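You operate a simulated robot arm through the tools that you are given. There is no shell and no other tool.

Carry out the task below with a simulated robot arm. There is one attempt and no reset: what you move stays moved.

Task
Top up the gluer tray, load the teal-faced block, set the gap WIDE and roll glue on it.
Fine: tray to its line or a little over, valve shut, nothing spilt; block square on the bed, wound right through and left there; the other blocks stay dry.

The check looks at the end state, three seconds after you hand in, the way a careful person would. Anything else that was tipped, shoved, dropped, spilled or broken makes it a failure.

Robot
A 7-joint arm with a two-finger parallel gripper, fixed in place. Base frame: the origin is at the foot of the arm, x ahead of it, y to its left, z up. Units: cm, degrees, N and s.
Its first joint turns from -132.0 to 132.0 degrees. Payload 3.91 kg.
The tool frame sits at the grasp point between the pads (the TCP): z along the fingers, y along the line on which they close. The tips reach 3 cm beyond it. The gripper opens to 11 cm. The fingers are 2 cm wide and 1 cm thick; the gripper's body (4.8 by 11.2 cm) begins 5.5 cm behind the TCP.
Orientation is told as [roll, pitch, yaw] about the base's x, y, z axes, in that order, counted from this pose: with the fingers straight down and closing along the base's y, the tool's x points along the base's -x, its y along +y and its z along -z.

Tools
- The arm moves only by the tool nudge_tool. Its argument "series" is one flat list of numbers, 7 for each row, row after row: the shift along the tool's x, y, z in cm, then the turn, a rotation vector about the tool's x, y, z in degrees, then the gripper command, from -1 (fully open) to 1 (shut), values between in proportion. In form: [tx, ty, tz, ax, ay, az, grip, tx, ty, tz, ax, ay, az, grip, ...]. A call has 1 to 20 rows; each row is the pose to reach, as a shift and turn from the pose commanded when the call began, along the tool's axes at that moment. Each row takes 0.2 s and may step no farther than 5 cm and 8.6 degrees from the row before; otherwise, or with a gripper value out of range, the whole call is refused. A pose out of reach is approached as far as the arm can. The call stops where the force on the tool passes 40 N (or 10 N more than at its start, if that is more) or the arm is blocked; 0.2 s more then pass. The fingers move at their own pace (about 10.8 cm/s each) and stop on an object; they squeeze with about 35 N. The grip force told is the motor's: it shows also when the fingers shut on nothing. Time passes only in rows, and 0.2 s behind the last, so rows that repeat a pose let the fingers close. It gives the time, the measured TCP pose, the force on the tool (base axes), the opening and the grip force at its end, in the units of the frame above (readings bear some noise), with the torque about the TCP (base axes, N m) and any sound that the robot's microphone picked up.
- Cameras (640 x 400 px; columns grow to the right, rows downward): "scene" is fixed at [39.99, -50.16, 162.47]; the picture's right is [0.99, 0.15, 0.00], its down [0.06, -0.43, -0.90] and it looks along [-0.13, 0.89, -0.44] (base axes); focal length 356 px, centre (320, 200). "wrist" rides on the gripper at [7.2, 1.7, -10.3] in the tool frame; the picture's right is [-0.23, 0.97, 0.00], its down [-0.76, -0.18, -0.62] and it looks along [-0.61, -0.14, 0.78] (tool axes); focal length 222 px, centre (320, 200). There is no depth. A picture from a camera that has moved, and an enlarged one, comes with that camera's place and axes in the base frame and with its lens.
- capture(camera): a new picture of that camera. It takes no simulated time.
- inspect(camera, box): a new picture of the part [left, top, right, bottom] of that camera's present view, enlarged. It takes no simulated time.
- hand_in(): hands the job in; it is judged then, once.

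Places have to be worked out from the pictures, the camera data and where the tool is seen. Open the gripper and draw the arm clear of the work before you hand the job in, unless the task says otherwise.

The tools are called after "Call:" as name(argument=value, ...) on one line, values as JSON. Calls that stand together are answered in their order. nudge_tool: Moves the arm, as the interface text tells. Its arguments: {"type":"object","properties":{"series":{"type":"array"}},"required":["series"]} The other tools are called the same way: capture (camera) takes a picture; inspect (camera, box) takes an enlarged picture of a part of a camera's view; hand_in () hands the job in.

At the start:

```text
t: 0.0
position: [23.12, 62.76, 136.26]
orientation: [0.0, 0.0, 0.1]
ft_force: [0.5, 0.3, 0.7]
wrist_torque: [-0.03, 0.03, 0.0]
grip_width: 10.99
gripper_force: 0.2
```

scene: 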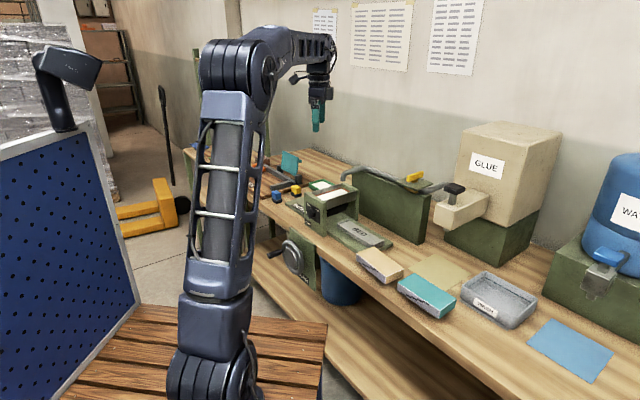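
wrist: 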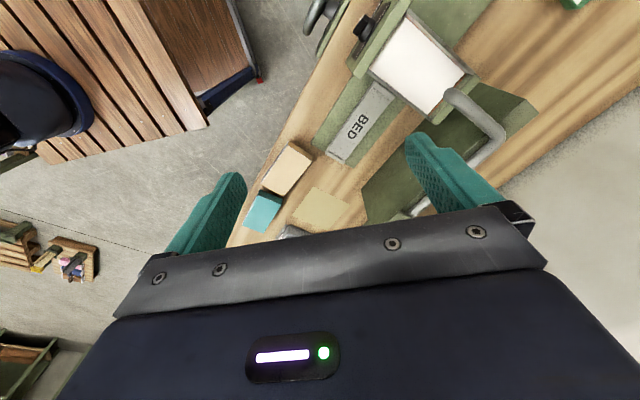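

I'll start by looking closely at the workbench before I move anything.

Call:
inspect(camera="scene", box=[240, 140, 400, 240])

Call:
inspect(camera="scene", box=[400, 120, 640, 270])

Call:
inspect(camera="scene", box=[340, 220, 640, 400])

Call:
inspect(camera="scene", box=[300, 0, 500, 80])

Call:
inspect(camera="scene", box=[250, 220, 350, 290])

```text
4.00 times, centred on (320, 190) of scene
camera zoom: at [39.99, -50.16, 162.47], right [0.99, 0.15, 0.0], down [0.06, -0.43, -0.9], along [-0.13, 0.89, -0.44], focal length 1424 px, centre (320, 240)
```

zoom: 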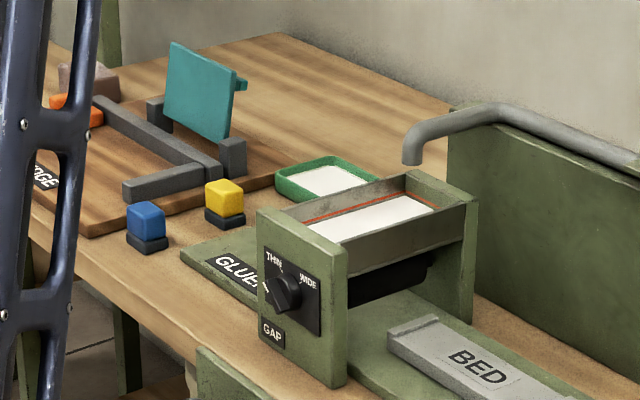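

```text
2.67 times, centred on (520, 195) of scene
camera zoom: at [39.99, -50.16, 162.47], right [0.99, 0.15, 0.0], down [0.06, -0.43, -0.9], along [-0.13, 0.89, -0.44], focal length 950 px, centre (-213, 213)
```

zoom: 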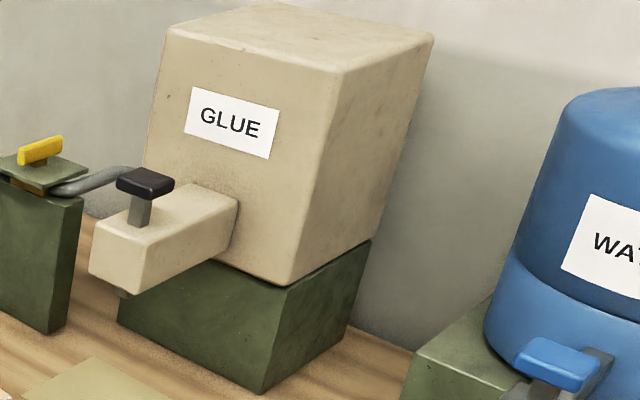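

```text
2.13 times, centred on (490, 310) of scene
camera zoom: at [39.99, -50.16, 162.47], right [0.99, 0.15, 0.0], down [0.06, -0.43, -0.9], along [-0.13, 0.89, -0.44], focal length 760 px, centre (-43, -35)
```

zoom: 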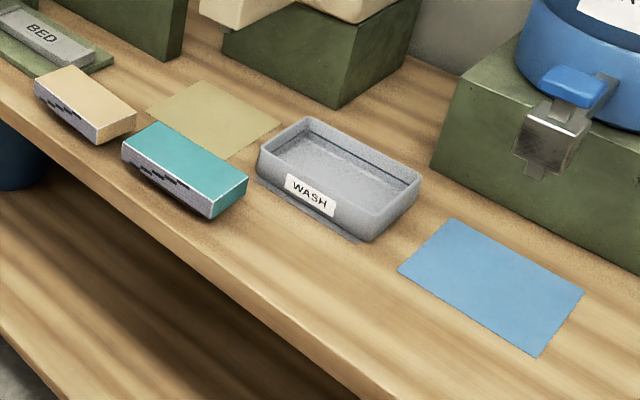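

```text
3.20 times, centred on (400, 40) of scene
camera zoom: at [39.99, -50.16, 162.47], right [0.99, 0.15, 0.0], down [0.06, -0.43, -0.9], along [-0.13, 0.89, -0.44], focal length 1139 px, centre (64, 712)
```

zoom: 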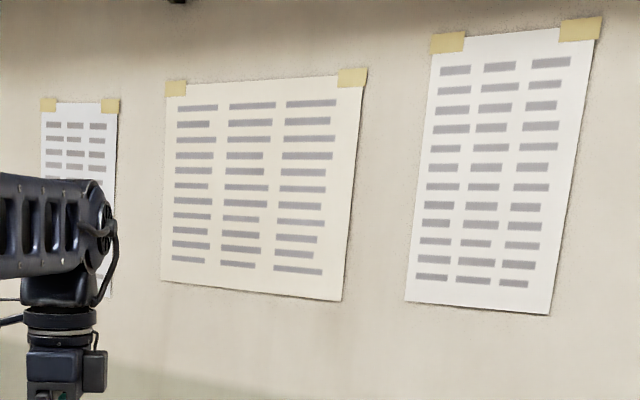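

```text
5.71 times, centred on (300, 255) of scene
camera zoom: at [39.99, -50.16, 162.47], right [0.99, 0.15, 0.0], down [0.06, -0.43, -0.9], along [-0.13, 0.89, -0.44], focal length 2035 px, centre (434, -114)
```

zoom: 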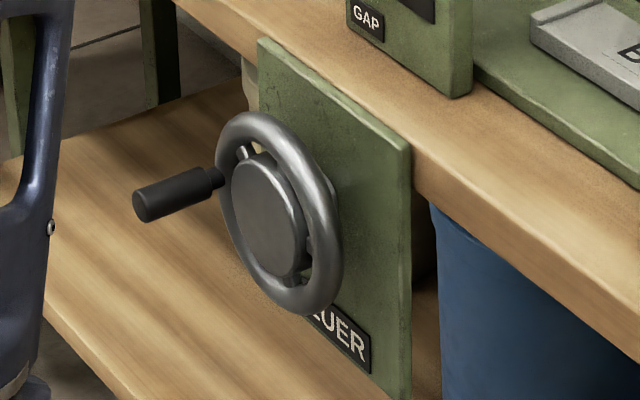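

Call:
inspect(camera="wrist", box=[280, 0, 600, 200])

Call:
inspect(camera="scene", box=[340, 150, 500, 250])

Call:
inspect(camera="scene", box=[300, 170, 380, 220])

Call:
inspect(camera="scene", box=[180, 130, 340, 230])

Call:
inspect(camera="scene", box=[420, 160, 500, 210])

```text
2.00 times, centred on (440, 100) of wrist
camera zoom: at [15.82, 64.4, 146.82], right [0.23, 0.97, 0.0], down [0.76, -0.18, 0.62], along [0.61, -0.14, -0.78], focal length 444 px, centre (80, 400)
```

zoom: 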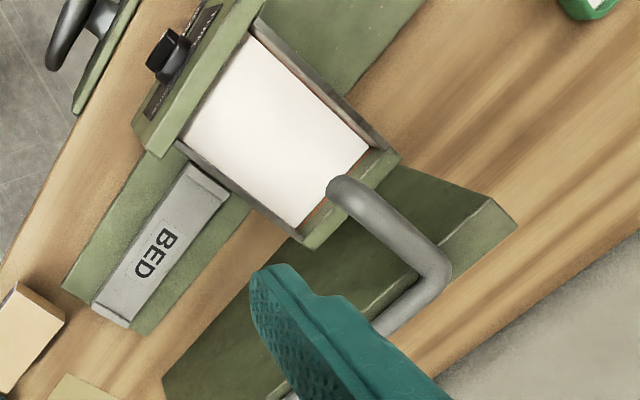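

```text
4.00 times, centred on (420, 200) of scene
camera zoom: at [39.99, -50.16, 162.47], right [0.99, 0.15, 0.0], down [0.06, -0.43, -0.9], along [-0.13, 0.89, -0.44], focal length 1424 px, centre (-80, 200)
```

zoom: 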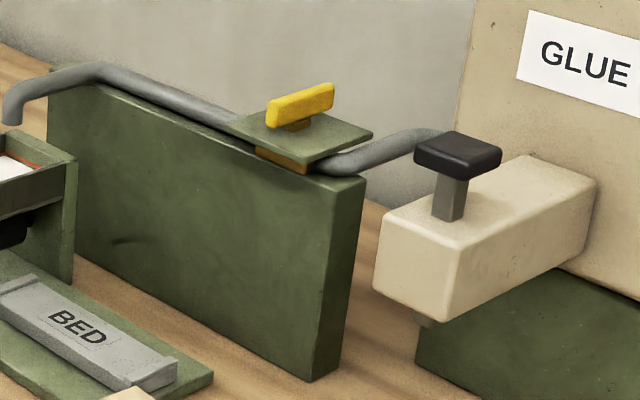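

```text
8.00 times, centred on (340, 195) of scene
camera zoom: at [39.99, -50.16, 162.47], right [0.99, 0.15, 0.0], down [0.06, -0.43, -0.9], along [-0.13, 0.89, -0.44], focal length 2849 px, centre (160, 240)
```

zoom: 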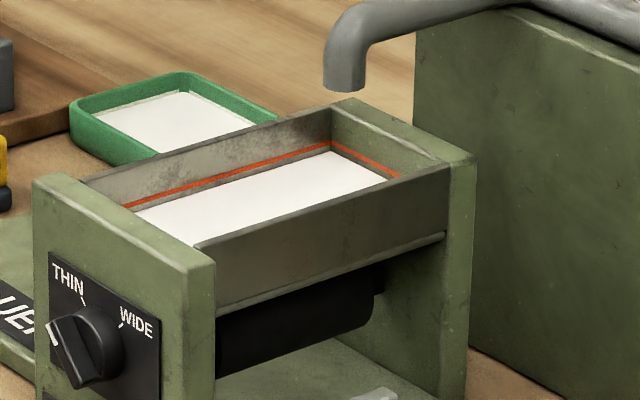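

```text
4.00 times, centred on (260, 180) of scene
camera zoom: at [39.99, -50.16, 162.47], right [0.99, 0.15, 0.0], down [0.06, -0.43, -0.9], along [-0.13, 0.89, -0.44], focal length 1424 px, centre (560, 280)
```

zoom: 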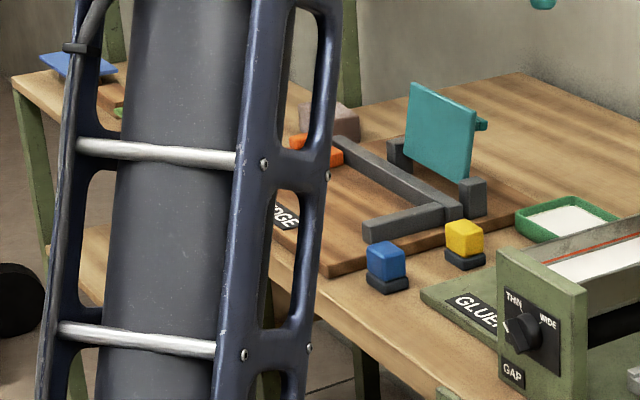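

```text
8.00 times, centred on (460, 185) of scene
camera zoom: at [39.99, -50.16, 162.47], right [0.99, 0.15, 0.0], down [0.06, -0.43, -0.9], along [-0.13, 0.89, -0.44], focal length 2849 px, centre (-800, 320)
```

zoom: 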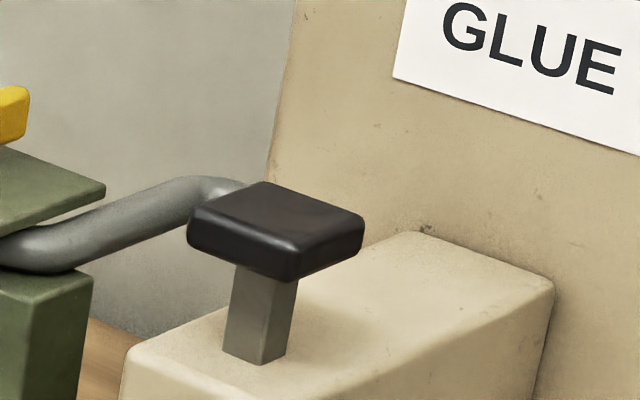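

The tray's glue sits below its red line, and the yellow lever sits on the pipe that feeds the tray. I'm moving to a pose over the bench that is square to it, to get close views.

Call:
nudge_tool(series=[-3.65, -0.15, 1.5, 0, 0, -7.15, -1, -7.3, -0.3, 3, 0, 0, -14.3, -1, -10.95, -0.45, 4.5, 0, 0, -21.45, -1, -14.6, -0.6, 6, 0, 0, -28.6, -1, -18.25, -0.75, 7.5, 0, 0, -35.75, -1, -21.9, -0.9, 9, 0, 0, -43, -1])

Call:
capture(camera="wrist")

Call:
capture(camera="scene")

```text
t: 1.4
position: [44.71, 61.9, 127.35]
orientation: [0.1, 0.0, 43.1]
ft_force: [-0.6, 0.1, 0.6]
wrist_torque: [-0.03, -0.05, -0.01]
grip_width: 11.03
gripper_force: 0.1
```

```text
taken
camera wrist: at [38.44, 58.13, 137.83], right [-0.5, 0.87, 0.0], down [0.68, 0.39, 0.62], along [0.54, 0.31, -0.78], focal length 222 px, centre (320, 200)
```

wrist: 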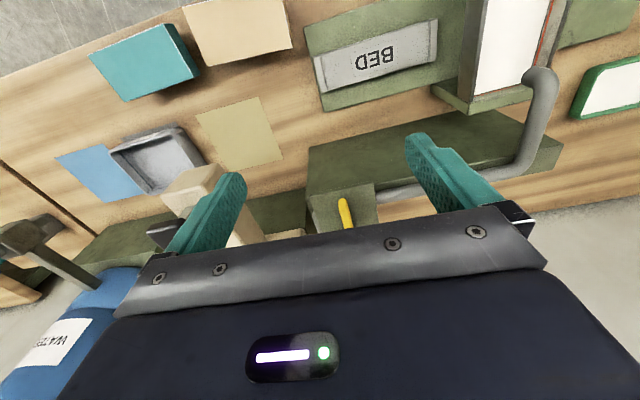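

```text
taken
```

scene: 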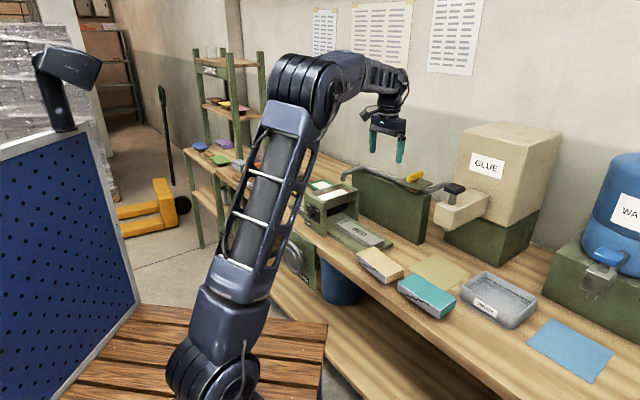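

The lever sits at about (57, 74.5, 112). I'm moving in above it, keeping well clear, for a closer look.

Call:
nudge_tool(series=[-4, 0.1, 0.5, 0, 0, 0, -1, -8, 0.2, 1, 0, 0, 0, -1, -12, 0.3, 1.5, 0, 0, 0, -1, -16, 0.4, 2, 0, 0, 0, -1])

Call:
capture(camera="wrist")

Call:
inspect(camera="wrist", box=[220, 60, 420, 185])

Call:
capture(camera="scene")

```text
t: 2.4
position: [56.33, 72.85, 125.54]
orientation: [0.1, -0.1, 43.0]
ft_force: [-0.4, 0.1, 0.7]
wrist_torque: [0.05, -0.07, 0.03]
grip_width: 11.0
gripper_force: 0.0
```

```text
taken
camera wrist: at [49.96, 69.18, 136.03], right [-0.5, 0.87, 0.0], down [0.68, 0.39, 0.62], along [0.54, 0.31, -0.78], focal length 222 px, centre (320, 200)
```

wrist: 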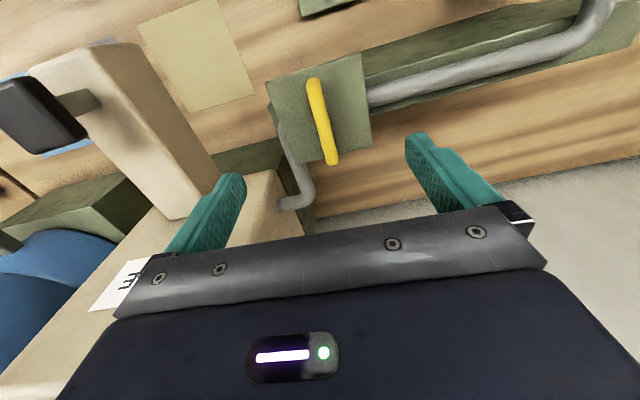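

```text
3.20 times, centred on (320, 122) of wrist
camera zoom: at [49.96, 69.18, 136.03], right [-0.5, 0.87, 0.0], down [0.68, 0.39, 0.62], along [0.54, 0.31, -0.78], focal length 711 px, centre (320, 448)
```

zoom: 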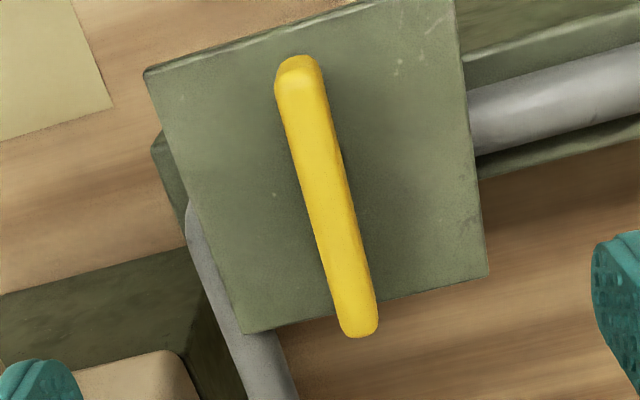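

```text
taken
```

scene: 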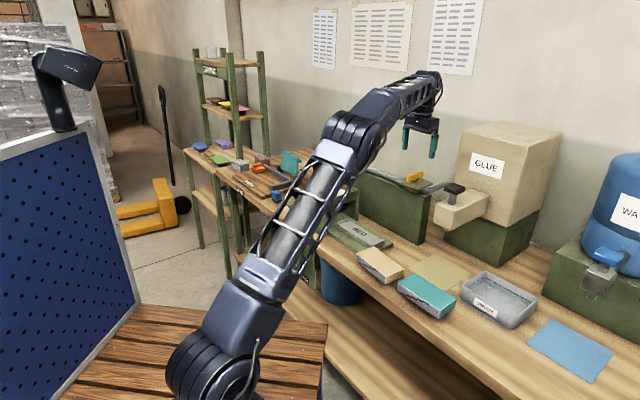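

Call:
inspect(camera="scene", box=[300, 160, 460, 260])

Call:
inspect(camera="wrist", box=[400, 0, 640, 150])

```text
4.00 times, centred on (380, 210) of scene
camera zoom: at [39.99, -50.16, 162.47], right [0.99, 0.15, 0.0], down [0.06, -0.43, -0.9], along [-0.13, 0.89, -0.44], focal length 1424 px, centre (80, 160)
```

zoom: 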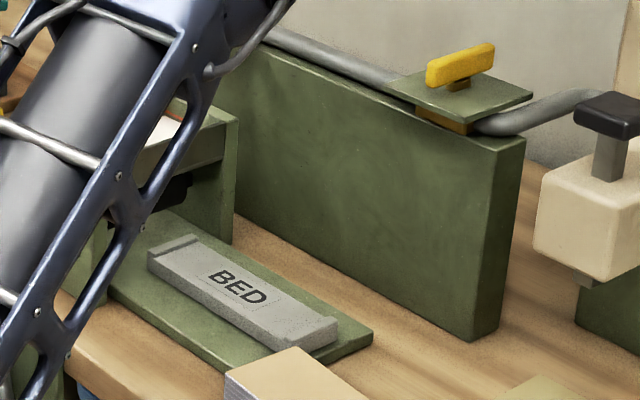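

```text
2.67 times, centred on (520, 75) of wrist
camera zoom: at [49.96, 69.18, 136.03], right [-0.5, 0.87, 0.0], down [0.68, 0.39, 0.62], along [0.54, 0.31, -0.78], focal length 592 px, centre (-213, 533)
```

zoom: 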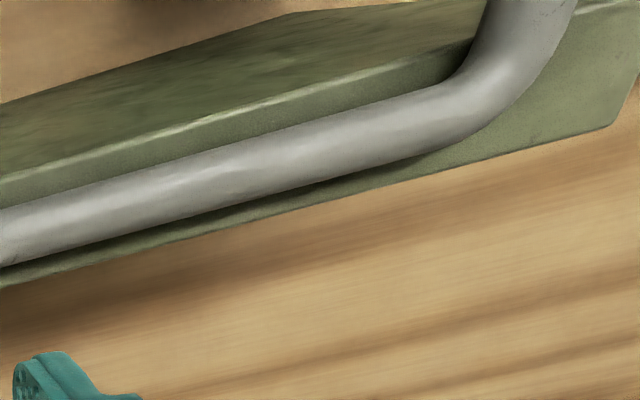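

The bar's pivot is near (56.9, 73.7) with its top at z≈113.5, and it lies across the pipe, so the valve is shut. I'm descending partway to triangulate its height.

Call:
nudge_tool(series=[-0.55, 0.08, 3.2, 0, 0, 0, -1, -1.07, 0.16, 6.5, 0, 0, 0, -1])

Call:
capture(camera="wrist")

Call:
inspect(camera="scene", box=[380, 140, 460, 190])

Call:
inspect(camera="scene", box=[300, 170, 380, 220])

```text
t: 3.0
position: [57.06, 73.92, 118.98]
orientation: [0.0, -0.1, 43.0]
ft_force: [0.7, -0.2, 0.6]
wrist_torque: [0.03, -0.04, -0.01]
grip_width: 11.01
gripper_force: 0.1
```

```text
taken
camera wrist: at [50.64, 70.13, 129.39], right [-0.5, 0.87, 0.0], down [0.68, 0.39, 0.62], along [0.54, 0.31, -0.78], focal length 222 px, centre (320, 200)
```

wrist: 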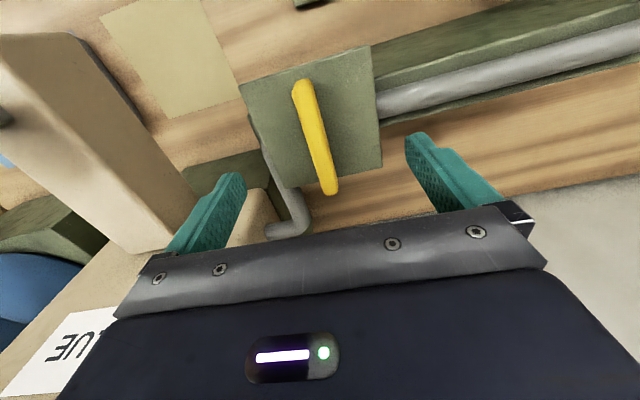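

```text
8.00 times, centred on (420, 165) of scene
camera zoom: at [39.99, -50.16, 162.47], right [0.99, 0.15, 0.0], down [0.06, -0.43, -0.9], along [-0.13, 0.89, -0.44], focal length 2849 px, centre (-480, 480)
```

zoom: 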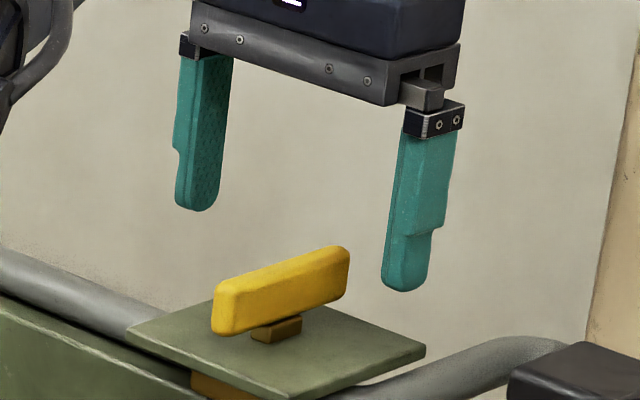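

```text
8.00 times, centred on (340, 195) of scene
camera zoom: at [39.99, -50.16, 162.47], right [0.99, 0.15, 0.0], down [0.06, -0.43, -0.9], along [-0.13, 0.89, -0.44], focal length 2849 px, centre (160, 240)
```

zoom: 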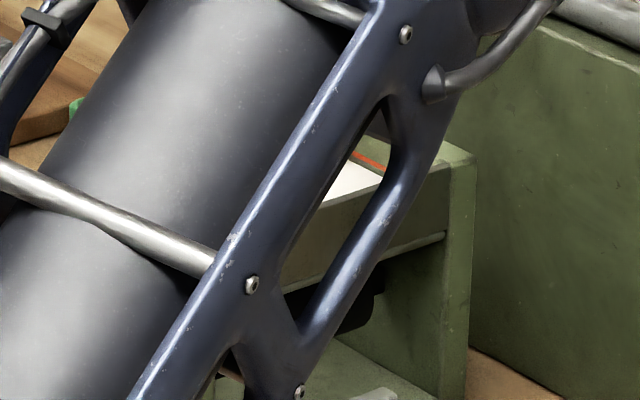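

Both cameras agree on the bar: its top centre is near (56.45, 73.35, 114.9). I'm descending over the pivot and closing on it.

Call:
nudge_tool(series=[0.8, 0, 0.5, 0, 0, 0, -1, 0.8, 0, 1.6, 0, 0, 0, -1, 0.8, 0, 2.6, 0, 0, 0, -1])

Call:
inspect(camera="scene", box=[380, 140, 460, 190])

Call:
capture(camera="wrist")

```text
t: 3.8
position: [56.53, 73.36, 116.17]
orientation: [0.0, 0.1, 43.1]
ft_force: [-0.3, 0.6, 0.0]
wrist_torque: [0.0, -0.02, -0.02]
grip_width: 10.99
gripper_force: 0.0
```

```text
8.00 times, centred on (420, 165) of scene
camera zoom: at [39.99, -50.16, 162.47], right [0.99, 0.15, 0.0], down [0.06, -0.43, -0.9], along [-0.13, 0.89, -0.44], focal length 2849 px, centre (-480, 480)
```

zoom: 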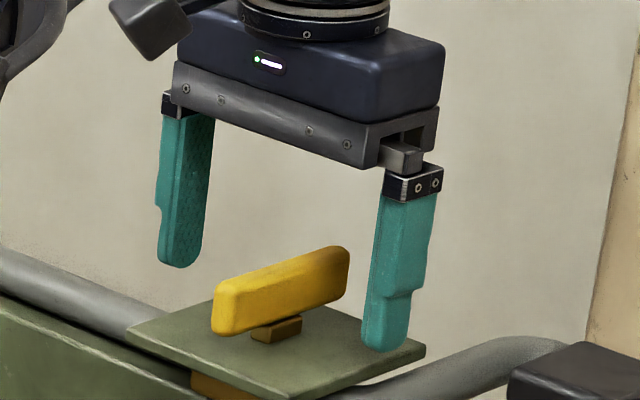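

```text
taken
camera wrist: at [50.07, 69.6, 126.75], right [-0.5, 0.87, 0.0], down [0.68, 0.39, 0.62], along [0.54, 0.31, -0.78], focal length 222 px, centre (320, 200)
```

wrist: 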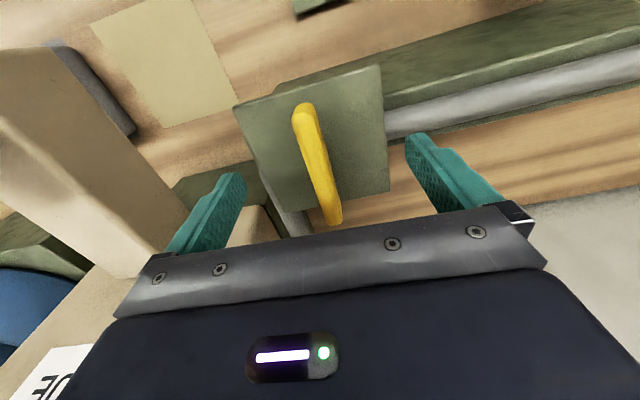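

The tips straddle the bar at mid height, so I'm closing the grip.

Call:
nudge_tool(series=[0, 0, 0, 0, 0, 0, 0, 0, 0, 0, 0, 0, 0, 0.5, 0, 0, 0, 0, 0, 0, 1, 0, 0, 0, 0, 0, 0, 1])

Call:
inspect(camera="scene", box=[380, 140, 460, 190])

Call:
inspect(camera="scene", box=[310, 170, 390, 220])

```text
t: 4.8
position: [56.45, 73.36, 116.29]
orientation: [-0.1, 0.0, 43.0]
ft_force: [-0.2, 0.7, -1.0]
wrist_torque: [0.03, -0.06, -0.01]
grip_width: 1.29
gripper_force: 44.7
```

```text
8.00 times, centred on (420, 165) of scene
camera zoom: at [39.99, -50.16, 162.47], right [0.99, 0.15, 0.0], down [0.06, -0.43, -0.9], along [-0.13, 0.89, -0.44], focal length 2849 px, centre (-480, 480)
```

zoom: 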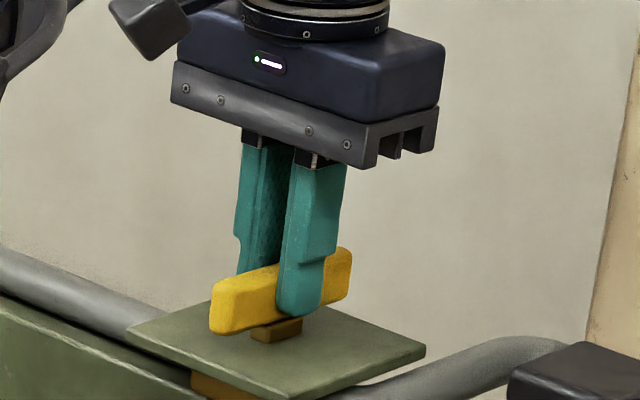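

```text
8.00 times, centred on (350, 195) of scene
camera zoom: at [39.99, -50.16, 162.47], right [0.99, 0.15, 0.0], down [0.06, -0.43, -0.9], along [-0.13, 0.89, -0.44], focal length 2849 px, centre (80, 240)
```

zoom: 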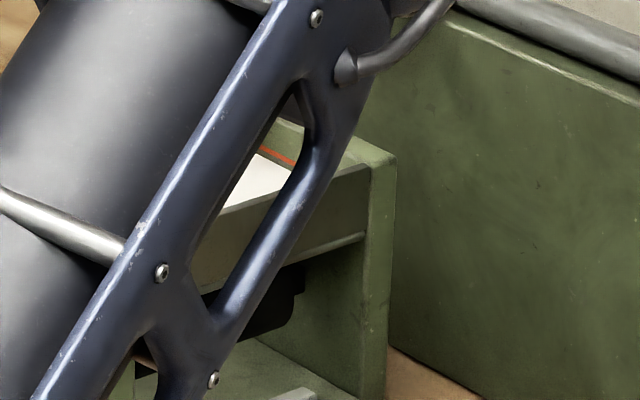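

The grip is firm on the lever over its stem. I'm trying a small counter-clockwise turn first to feel for a stop and watch for flow.

Call:
nudge_tool(series=[0, 0, 0, 0, 0, -4, 1, 0, 0, 0, 0, 0, -8, 1])

Call:
inspect(camera="scene", box=[300, 150, 460, 250])

Call:
inspect(camera="scene", box=[360, 175, 400, 200])

```text
t: 5.4
position: [56.45, 73.45, 116.19]
orientation: [0.0, 0.0, 50.9]
ft_force: [1.1, -1.5, 1.9]
wrist_torque: [0.01, -0.08, -1.28]
grip_width: 1.46
gripper_force: 44.8
```

```text
4.00 times, centred on (380, 200) of scene
camera zoom: at [39.99, -50.16, 162.47], right [0.99, 0.15, 0.0], down [0.06, -0.43, -0.9], along [-0.13, 0.89, -0.44], focal length 1424 px, centre (80, 200)
```

zoom: 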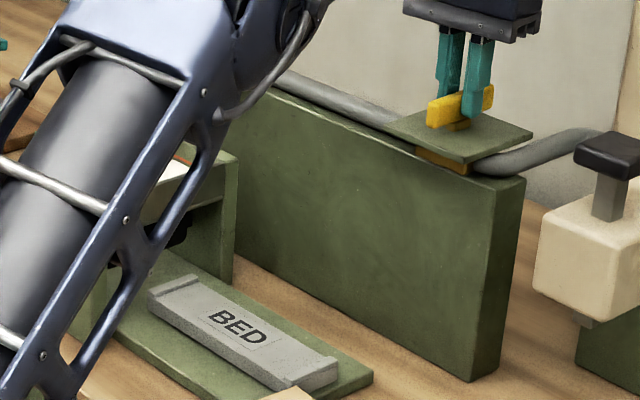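

```text
16.00 times, centred on (380, 188) of scene
camera zoom: at [39.99, -50.16, 162.47], right [0.99, 0.15, 0.0], down [0.06, -0.43, -0.9], along [-0.13, 0.89, -0.44], focal length 5697 px, centre (-640, 400)
```

zoom: 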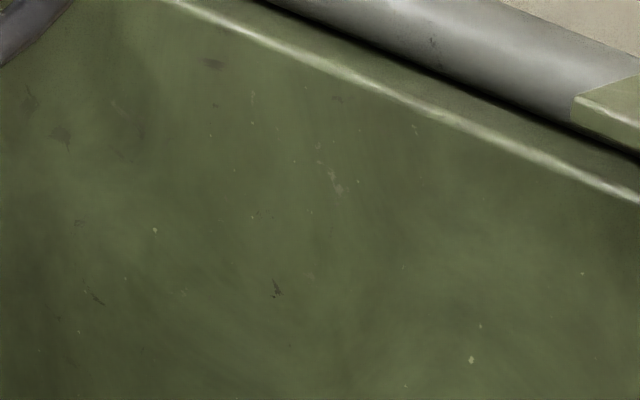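

The torque rose to 1.3 N m and the fingers were spread, so there is a stop in that direction. I'm going back and trying clockwise.

Call:
nudge_tool(series=[0, 0, 0, 0, 0, 4, 1, 0, 0, 0, 0, 0, 8, 1, 0, 0, 0, 0, 0, 12, 1, 0, 0, 0, 0, 0, 16, 1])

Call:
inspect(camera="scene", box=[380, 140, 460, 190])

Call:
inspect(camera="scene", box=[320, 175, 380, 212.5])

```text
t: 6.4
position: [56.41, 73.32, 116.24]
orientation: [-0.1, -0.1, 34.9]
ft_force: [8.5, 8.9, 6.7]
wrist_torque: [-0.32, 0.35, 0.02]
grip_width: 1.29
gripper_force: 44.7
```

```text
8.00 times, centred on (420, 165) of scene
camera zoom: at [39.99, -50.16, 162.47], right [0.99, 0.15, 0.0], down [0.06, -0.43, -0.9], along [-0.13, 0.89, -0.44], focal length 2849 px, centre (-480, 480)
```

zoom: 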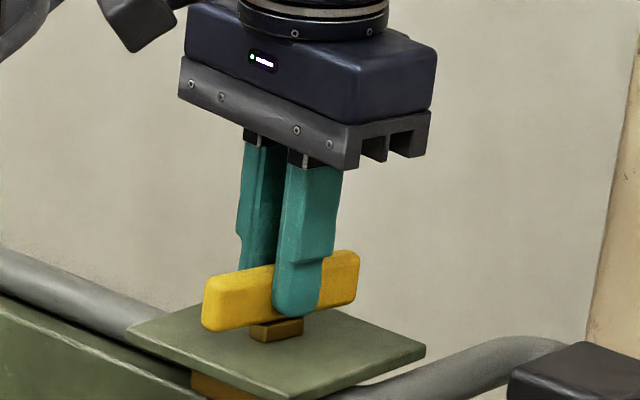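

```text
10.67 times, centred on (350, 194) of scene
camera zoom: at [39.99, -50.16, 162.47], right [0.99, 0.15, 0.0], down [0.06, -0.43, -0.9], along [-0.13, 0.89, -0.44], focal length 3798 px, centre (0, 267)
```

zoom: 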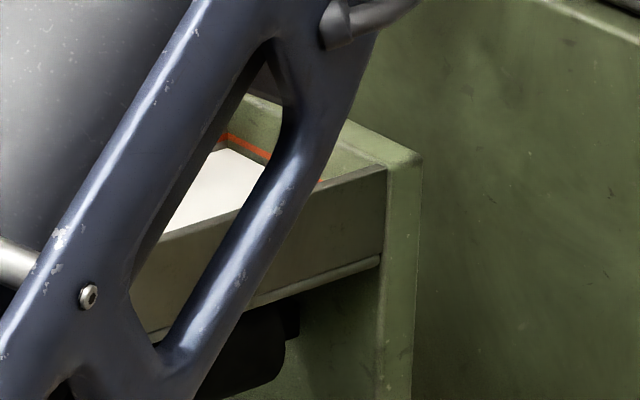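

The lever now turns freely clockwise. I'm turning it a bit further and watching the level through the gap in the arm.

Call:
nudge_tool(series=[0, 0, 0, 0, 0, 6, 1, 0, 0, 0, 0, 0, 12, 1])

Call:
inspect(camera="scene", box=[336, 182, 360, 197])

Call:
inspect(camera="scene", box=[380, 140, 460, 190])

```text
t: 7.0
position: [56.35, 73.43, 116.16]
orientation: [0.2, -0.1, 22.9]
ft_force: [10.3, 19.5, 8.9]
wrist_torque: [0.3, -0.43, 0.04]
grip_width: 1.27
gripper_force: 45.2
```

```text
16.00 times, centred on (348, 190) of scene
camera zoom: at [39.99, -50.16, 162.47], right [0.99, 0.15, 0.0], down [0.06, -0.43, -0.9], along [-0.13, 0.89, -0.44], focal length 5697 px, centre (-128, 368)
```

zoom: 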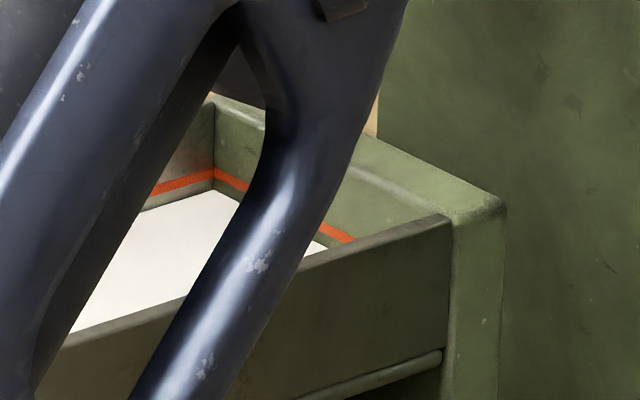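

```text
8.00 times, centred on (420, 165) of scene
camera zoom: at [39.99, -50.16, 162.47], right [0.99, 0.15, 0.0], down [0.06, -0.43, -0.9], along [-0.13, 0.89, -0.44], focal length 2849 px, centre (-480, 480)
```

zoom: 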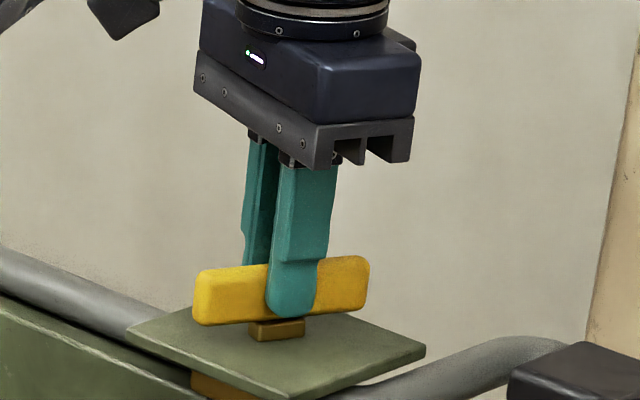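

Side force is building, about 22 N towards +y and +x, because the TCP is slightly off the pivot. I'll shift slightly with the force and see whether the level is changing.

Call:
nudge_tool(series=[-0.1, 0.1, 0, 0, 0, 0, 1])

Call:
inspect(camera="scene", box=[336, 182, 360, 197])

```text
t: 7.4
position: [56.35, 73.46, 116.25]
orientation: [-0.1, 0.1, 23.0]
ft_force: [-1.2, -2.4, 5.8]
wrist_torque: [0.43, -0.91, 0.0]
grip_width: 1.29
gripper_force: 44.9
```

```text
16.00 times, centred on (348, 190) of scene
camera zoom: at [39.99, -50.16, 162.47], right [0.99, 0.15, 0.0], down [0.06, -0.43, -0.9], along [-0.13, 0.89, -0.44], focal length 5697 px, centre (-128, 368)
```

zoom: 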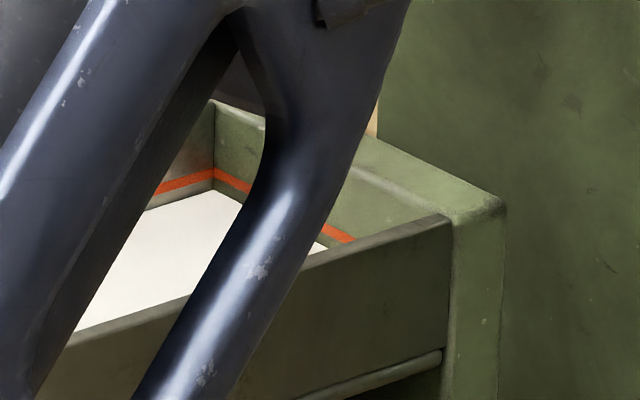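

The side force is gone, so the pivot offset is understood, and the level hasn't visibly changed. I'm turning 12° further with a compensating shift.

Call:
nudge_tool(series=[-0.04, 0.017, 0, 0, 0, 6, 1, -0.077, 0.034, 0, 0, 0, 12, 1])

Call:
inspect(camera="scene", box=[336, 182, 360, 197])

```text
t: 8.0
position: [56.4, 73.43, 116.2]
orientation: [0.0, 0.1, 11.0]
ft_force: [-11.7, -15.7, 5.0]
wrist_torque: [-0.41, 0.52, -0.01]
grip_width: 1.29
gripper_force: 45.0
```

```text
16.00 times, centred on (348, 190) of scene
camera zoom: at [39.99, -50.16, 162.47], right [0.99, 0.15, 0.0], down [0.06, -0.43, -0.9], along [-0.13, 0.89, -0.44], focal length 5697 px, centre (-128, 368)
```

zoom: 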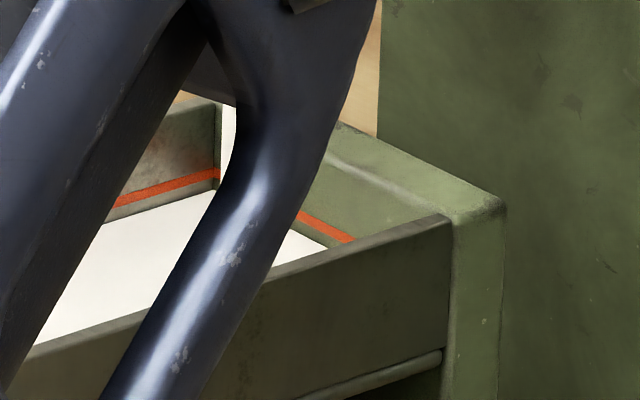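

A stream of glue is now visible, so the valve is flowing at this angle. I'm easing the side force, holding briefly, and reading the level.

Call:
nudge_tool(series=[0.08, -0.07, 0, 0, 0, 0, 1, 0.08, -0.07, 0, 0, 0, 0, 1])

Call:
inspect(camera="scene", box=[336, 182, 360, 197])

```text
t: 8.6
position: [56.43, 73.51, 116.3]
orientation: [0.1, -0.1, 11.0]
ft_force: [-7.8, -0.4, 6.6]
wrist_torque: [-0.28, 1.38, -0.03]
grip_width: 1.25
gripper_force: 45.4
```

```text
16.00 times, centred on (348, 190) of scene
camera zoom: at [39.99, -50.16, 162.47], right [0.99, 0.15, 0.0], down [0.06, -0.43, -0.9], along [-0.13, 0.89, -0.44], focal length 5697 px, centre (-128, 368)
```

zoom: 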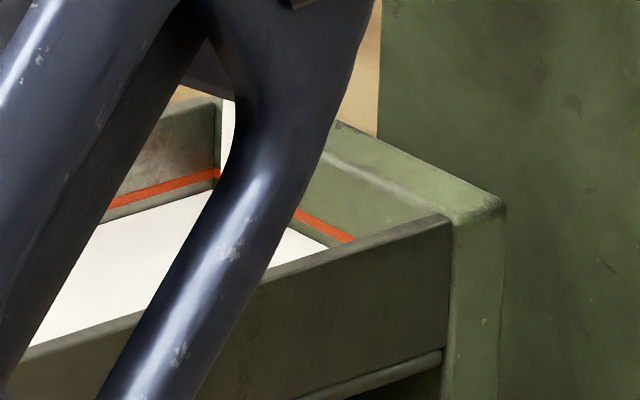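

Call:
inspect(camera="scene", box=[338, 187, 350, 194.5])

Call:
nudge_tool(series=[0, 0, 0, 0, 0, 0, 1, 0, 0, 0, 0, 0, 0, 1, 0, 0, 0, 0, 0, 0, 1, 0, 0, 0, 0, 0, 0, 1])

Call:
inspect(camera="scene", box=[338, 187, 350, 194.5])

```text
16.00 times, centred on (344, 191) of scene
camera zoom: at [39.99, -50.16, 162.47], right [0.99, 0.15, 0.0], down [0.06, -0.43, -0.9], along [-0.13, 0.89, -0.44], focal length 5697 px, centre (-64, 348)
```

zoom: 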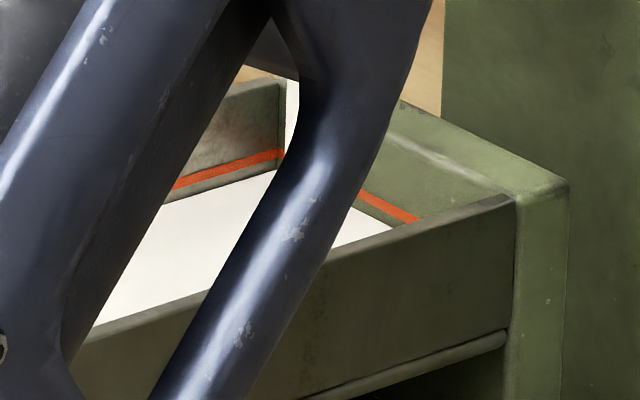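

```text
t: 9.6
position: [56.36, 73.5, 116.21]
orientation: [0.0, 0.0, 11.0]
ft_force: [-11.1, 4.1, 5.6]
wrist_torque: [-0.04, 0.46, 0.01]
grip_width: 1.26
gripper_force: 45.1
```

```text
16.00 times, centred on (344, 191) of scene
camera zoom: at [39.99, -50.16, 162.47], right [0.99, 0.15, 0.0], down [0.06, -0.43, -0.9], along [-0.13, 0.89, -0.44], focal length 5697 px, centre (-64, 348)
```

zoom: 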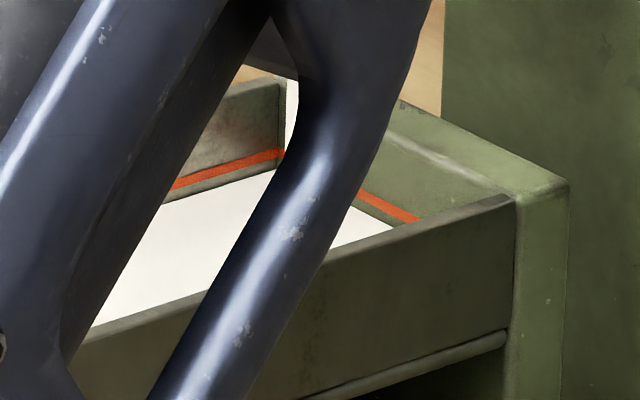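

The flow is slow, under about 0.02 cm in a second. The glue is roughly 0.25–0.4 cm below the line, so I'm holding longer.

Call:
nudge_tool(series=[0, 0, 0, 0, 0, 0, 1, 0, 0, 0, 0, 0, 0, 1, 0, 0, 0, 0, 0, 0, 1, 0, 0, 0, 0, 0, 0, 1, 0, 0, 0, 0, 0, 0, 1, 0, 0, 0, 0, 0, 0, 1, 0, 0, 0, 0, 0, 0, 1, 0, 0, 0, 0, 0, 0, 1, 0, 0, 0, 0, 0, 0, 1, 0, 0, 0, 0, 0, 0, 1, 0, 0, 0, 0, 0, 0, 1, 0, 0, 0, 0, 0, 0, 1, 0, 0, 0, 0, 0, 0, 1, 0, 0, 0, 0, 0, 0, 1, 0, 0, 0, 0, 0, 0, 1])

Call:
inspect(camera="scene", box=[338, 187, 350, 194.5])

```text
t: 12.8
position: [56.45, 73.42, 116.3]
orientation: [0.0, -0.1, 11.0]
ft_force: [-11.9, 7.7, 7.9]
wrist_torque: [0.11, 0.34, 0.05]
grip_width: 1.28
gripper_force: 44.8
```

```text
16.00 times, centred on (344, 191) of scene
camera zoom: at [39.99, -50.16, 162.47], right [0.99, 0.15, 0.0], down [0.06, -0.43, -0.9], along [-0.13, 0.89, -0.44], focal length 5697 px, centre (-64, 348)
```

zoom: 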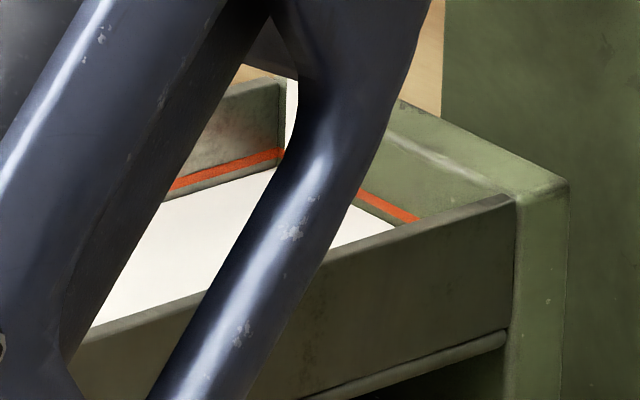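

The rise is only about 2 px in 3 s at this opening. I'm opening a little more while relieving the side force.

Call:
nudge_tool(series=[0.06, 0.06, 0, 0, 0, 5, 1, 0.06, 0.06, 0, 0, 0, 10, 1])

Call:
inspect(camera="scene", box=[338, 187, 350, 194.5])

Call:
inspect(camera="scene", box=[380, 140, 460, 190])

```text
t: 13.4
position: [56.34, 73.35, 116.19]
orientation: [0.0, 0.0, 0.9]
ft_force: [-6.5, 9.4, 9.9]
wrist_torque: [0.13, 1.44, 0.01]
grip_width: 1.29
gripper_force: 45.2
```

```text
16.00 times, centred on (344, 191) of scene
camera zoom: at [39.99, -50.16, 162.47], right [0.99, 0.15, 0.0], down [0.06, -0.43, -0.9], along [-0.13, 0.89, -0.44], focal length 5697 px, centre (-64, 348)
```

zoom: 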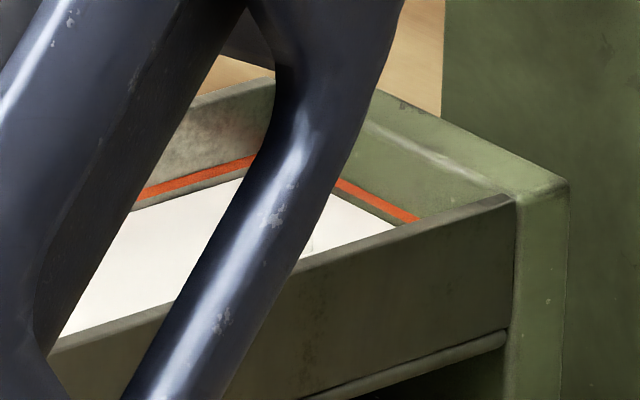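

```text
8.00 times, centred on (420, 165) of scene
camera zoom: at [39.99, -50.16, 162.47], right [0.99, 0.15, 0.0], down [0.06, -0.43, -0.9], along [-0.13, 0.89, -0.44], focal length 2849 px, centre (-480, 480)
```

zoom: 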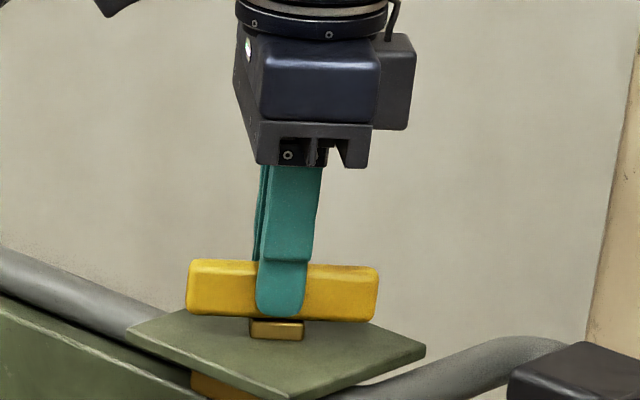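

Call:
nudge_tool(series=[0, 0, 0, 0, 0, 0, 1, 0, 0, 0, 0, 0, 0, 1, 0, 0, 0, 0, 0, 0, 1, 0, 0, 0, 0, 0, 0, 1, 0, 0, 0, 0, 0, 0, 1, 0, 0, 0, 0, 0, 0, 1, 0, 0, 0, 0, 0, 0, 1, 0, 0, 0, 0, 0, 0, 1, 0, 0, 0, 0, 0, 0, 1, 0, 0, 0, 0, 0, 0, 1])

Call:
inspect(camera="scene", box=[338, 187, 350, 194.5])

```text
t: 15.6
position: [56.4, 73.59, 116.21]
orientation: [0.0, 0.0, 1.0]
ft_force: [2.0, 10.1, 13.5]
wrist_torque: [0.12, -0.83, 0.04]
grip_width: 1.32
gripper_force: 44.6
```

```text
16.00 times, centred on (344, 191) of scene
camera zoom: at [39.99, -50.16, 162.47], right [0.99, 0.15, 0.0], down [0.06, -0.43, -0.9], along [-0.13, 0.89, -0.44], focal length 5697 px, centre (-64, 348)
```

zoom: 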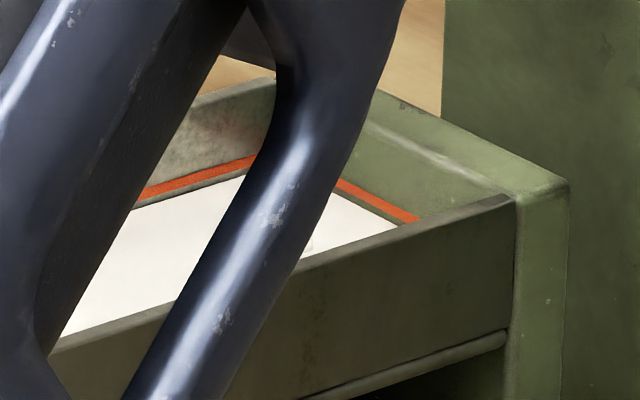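

The rise is now roughly 1 px/s with about 10 px to go, slow enough to control. I'm holding 4 s and reading again.

Call:
nudge_tool(series=[0, 0, 0, 0, 0, 0, 1, 0, 0, 0, 0, 0, 0, 1, 0, 0, 0, 0, 0, 0, 1, 0, 0, 0, 0, 0, 0, 1, 0, 0, 0, 0, 0, 0, 1, 0, 0, 0, 0, 0, 0, 1, 0, 0, 0, 0, 0, 0, 1, 0, 0, 0, 0, 0, 0, 1, 0, 0, 0, 0, 0, 0, 1, 0, 0, 0, 0, 0, 0, 1, 0, 0, 0, 0, 0, 0, 1, 0, 0, 0, 0, 0, 0, 1, 0, 0, 0, 0, 0, 0, 1, 0, 0, 0, 0, 0, 0, 1, 0, 0, 0, 0, 0, 0, 1, 0, 0, 0, 0, 0, 0, 1, 0, 0, 0, 0, 0, 0, 1, 0, 0, 0, 0, 0, 0, 1, 0, 0, 0, 0, 0, 0, 1, 0, 0, 0, 0, 0, 0, 1])

Call:
inspect(camera="scene", box=[338, 187, 350, 194.5])

```text
t: 19.8
position: [56.27, 73.58, 116.2]
orientation: [-0.1, -0.1, 1.0]
ft_force: [8.5, 12.2, 18.5]
wrist_torque: [0.13, -0.23, 0.04]
grip_width: 1.28
gripper_force: 45.8
```

```text
16.00 times, centred on (344, 191) of scene
camera zoom: at [39.99, -50.16, 162.47], right [0.99, 0.15, 0.0], down [0.06, -0.43, -0.9], along [-0.13, 0.89, -0.44], focal length 5697 px, centre (-64, 348)
```

zoom: 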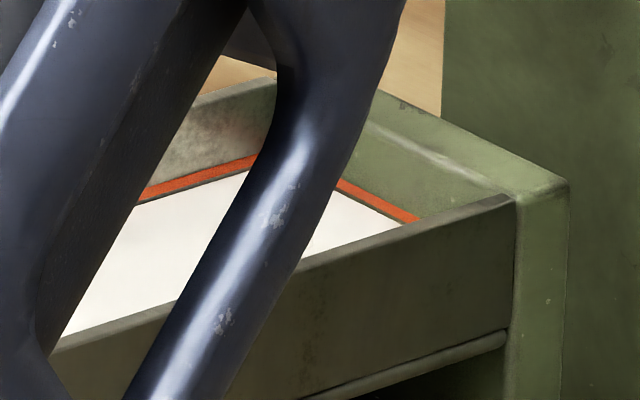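

The glue edge is now just under the line. I'm relieving the slowly drifting contact force and holding for about 4 s more.

Call:
nudge_tool(series=[-0.05, 0.07, -0.08, 0, 0, 0, 1, -0.05, 0.07, -0.08, 0, 0, 0, 1, -0.05, 0.07, -0.08, 0, 0, 0, 1, -0.05, 0.07, -0.08, 0, 0, 0, 1, -0.05, 0.07, -0.08, 0, 0, 0, 1, -0.05, 0.07, -0.08, 0, 0, 0, 1, -0.05, 0.07, -0.08, 0, 0, 0, 1, -0.05, 0.07, -0.08, 0, 0, 0, 1, -0.05, 0.07, -0.08, 0, 0, 0, 1, -0.05, 0.07, -0.08, 0, 0, 0, 1, -0.05, 0.07, -0.08, 0, 0, 0, 1, -0.05, 0.07, -0.08, 0, 0, 0, 1, -0.05, 0.07, -0.08, 0, 0, 0, 1, -0.05, 0.07, -0.08, 0, 0, 0, 1, -0.05, 0.07, -0.08, 0, 0, 0, 1, -0.05, 0.07, -0.08, 0, 0, 0, 1, -0.05, 0.07, -0.08, 0, 0, 0, 1, -0.05, 0.07, -0.08, 0, 0, 0, 1])

Call:
inspect(camera="scene", box=[338, 187, 350, 194.5])

```text
t: 22.5
position: [56.36, 73.66, 116.17]
orientation: [-0.2, 0.1, 0.9]
ft_force: [-3.4, -7.6, -1.0]
wrist_torque: [0.02, -0.24, 0.0]
grip_width: 1.29
gripper_force: 44.7
stopped in row 13: the force on the tool passed its limit at 40 N (the readings are from after the stop); the commanded pose is now the measured one
```

```text
16.00 times, centred on (344, 191) of scene
camera zoom: at [39.99, -50.16, 162.47], right [0.99, 0.15, 0.0], down [0.06, -0.43, -0.9], along [-0.13, 0.89, -0.44], focal length 5697 px, centre (-64, 348)
```

zoom: 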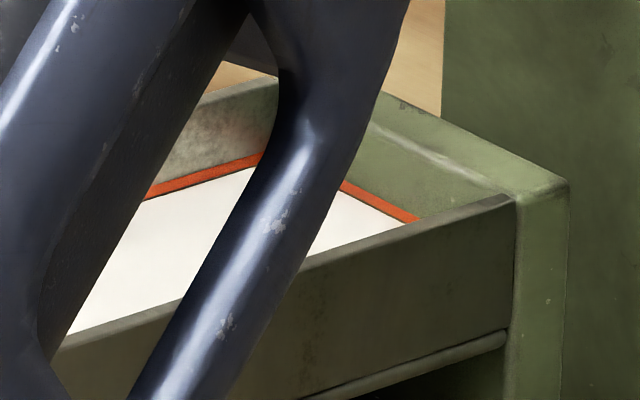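

The stop reset the command and the force is low again. The glue edge now touches the bottom of the line, so I'm holding 2 s more.

Call:
nudge_tool(series=[0, 0, 0, 0, 0, 0, 1, 0, 0, 0, 0, 0, 0, 1, 0, 0, 0, 0, 0, 0, 1, 0, 0, 0, 0, 0, 0, 1, 0, 0, 0, 0, 0, 0, 1, 0, 0, 0, 0, 0, 0, 1, 0, 0, 0, 0, 0, 0, 1, 0, 0, 0, 0, 0, 0, 1, 0, 0, 0, 0, 0, 0, 1, 0, 0, 0, 0, 0, 0, 1])

Call:
inspect(camera="scene", box=[338, 187, 350, 194.5])

```text
t: 24.7
position: [56.29, 73.53, 116.2]
orientation: [-0.1, 0.1, 1.0]
ft_force: [-4.9, -14.3, 1.5]
wrist_torque: [-0.12, 0.34, -0.04]
grip_width: 1.3
gripper_force: 44.5
```

```text
16.00 times, centred on (344, 191) of scene
camera zoom: at [39.99, -50.16, 162.47], right [0.99, 0.15, 0.0], down [0.06, -0.43, -0.9], along [-0.13, 0.89, -0.44], focal length 5697 px, centre (-64, 348)
```

zoom: 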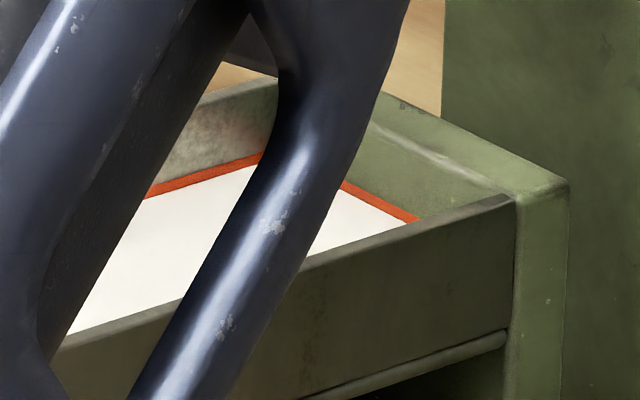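

About a third of the line's band is covered. I'm relieving the y force slightly and holding about 2.5 s more.

Call:
nudge_tool(series=[0.02, -0.06, 0, 0, 0, 0, 1, 0.02, -0.06, 0, 0, 0, 0, 1, 0.02, -0.06, 0, 0, 0, 0, 1, 0.02, -0.06, 0, 0, 0, 0, 1, 0.02, -0.06, 0, 0, 0, 0, 1, 0.02, -0.06, 0, 0, 0, 0, 1, 0.02, -0.06, 0, 0, 0, 0, 1, 0.02, -0.06, 0, 0, 0, 0, 1, 0.02, -0.06, 0, 0, 0, 0, 1, 0.02, -0.06, 0, 0, 0, 0, 1, 0.02, -0.06, 0, 0, 0, 0, 1])

Call:
inspect(camera="scene", box=[338, 187, 350, 194.5])

```text
t: 27.1
position: [56.4, 73.48, 116.2]
orientation: [-0.1, 0.0, 1.1]
ft_force: [0.6, 1.6, 7.5]
wrist_torque: [0.24, -0.24, -0.03]
grip_width: 1.3
gripper_force: 45.0
```

```text
16.00 times, centred on (344, 191) of scene
camera zoom: at [39.99, -50.16, 162.47], right [0.99, 0.15, 0.0], down [0.06, -0.43, -0.9], along [-0.13, 0.89, -0.44], focal length 5697 px, centre (-64, 348)
```

zoom: 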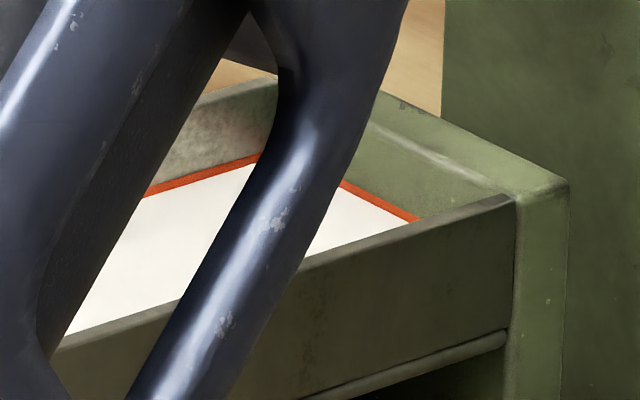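

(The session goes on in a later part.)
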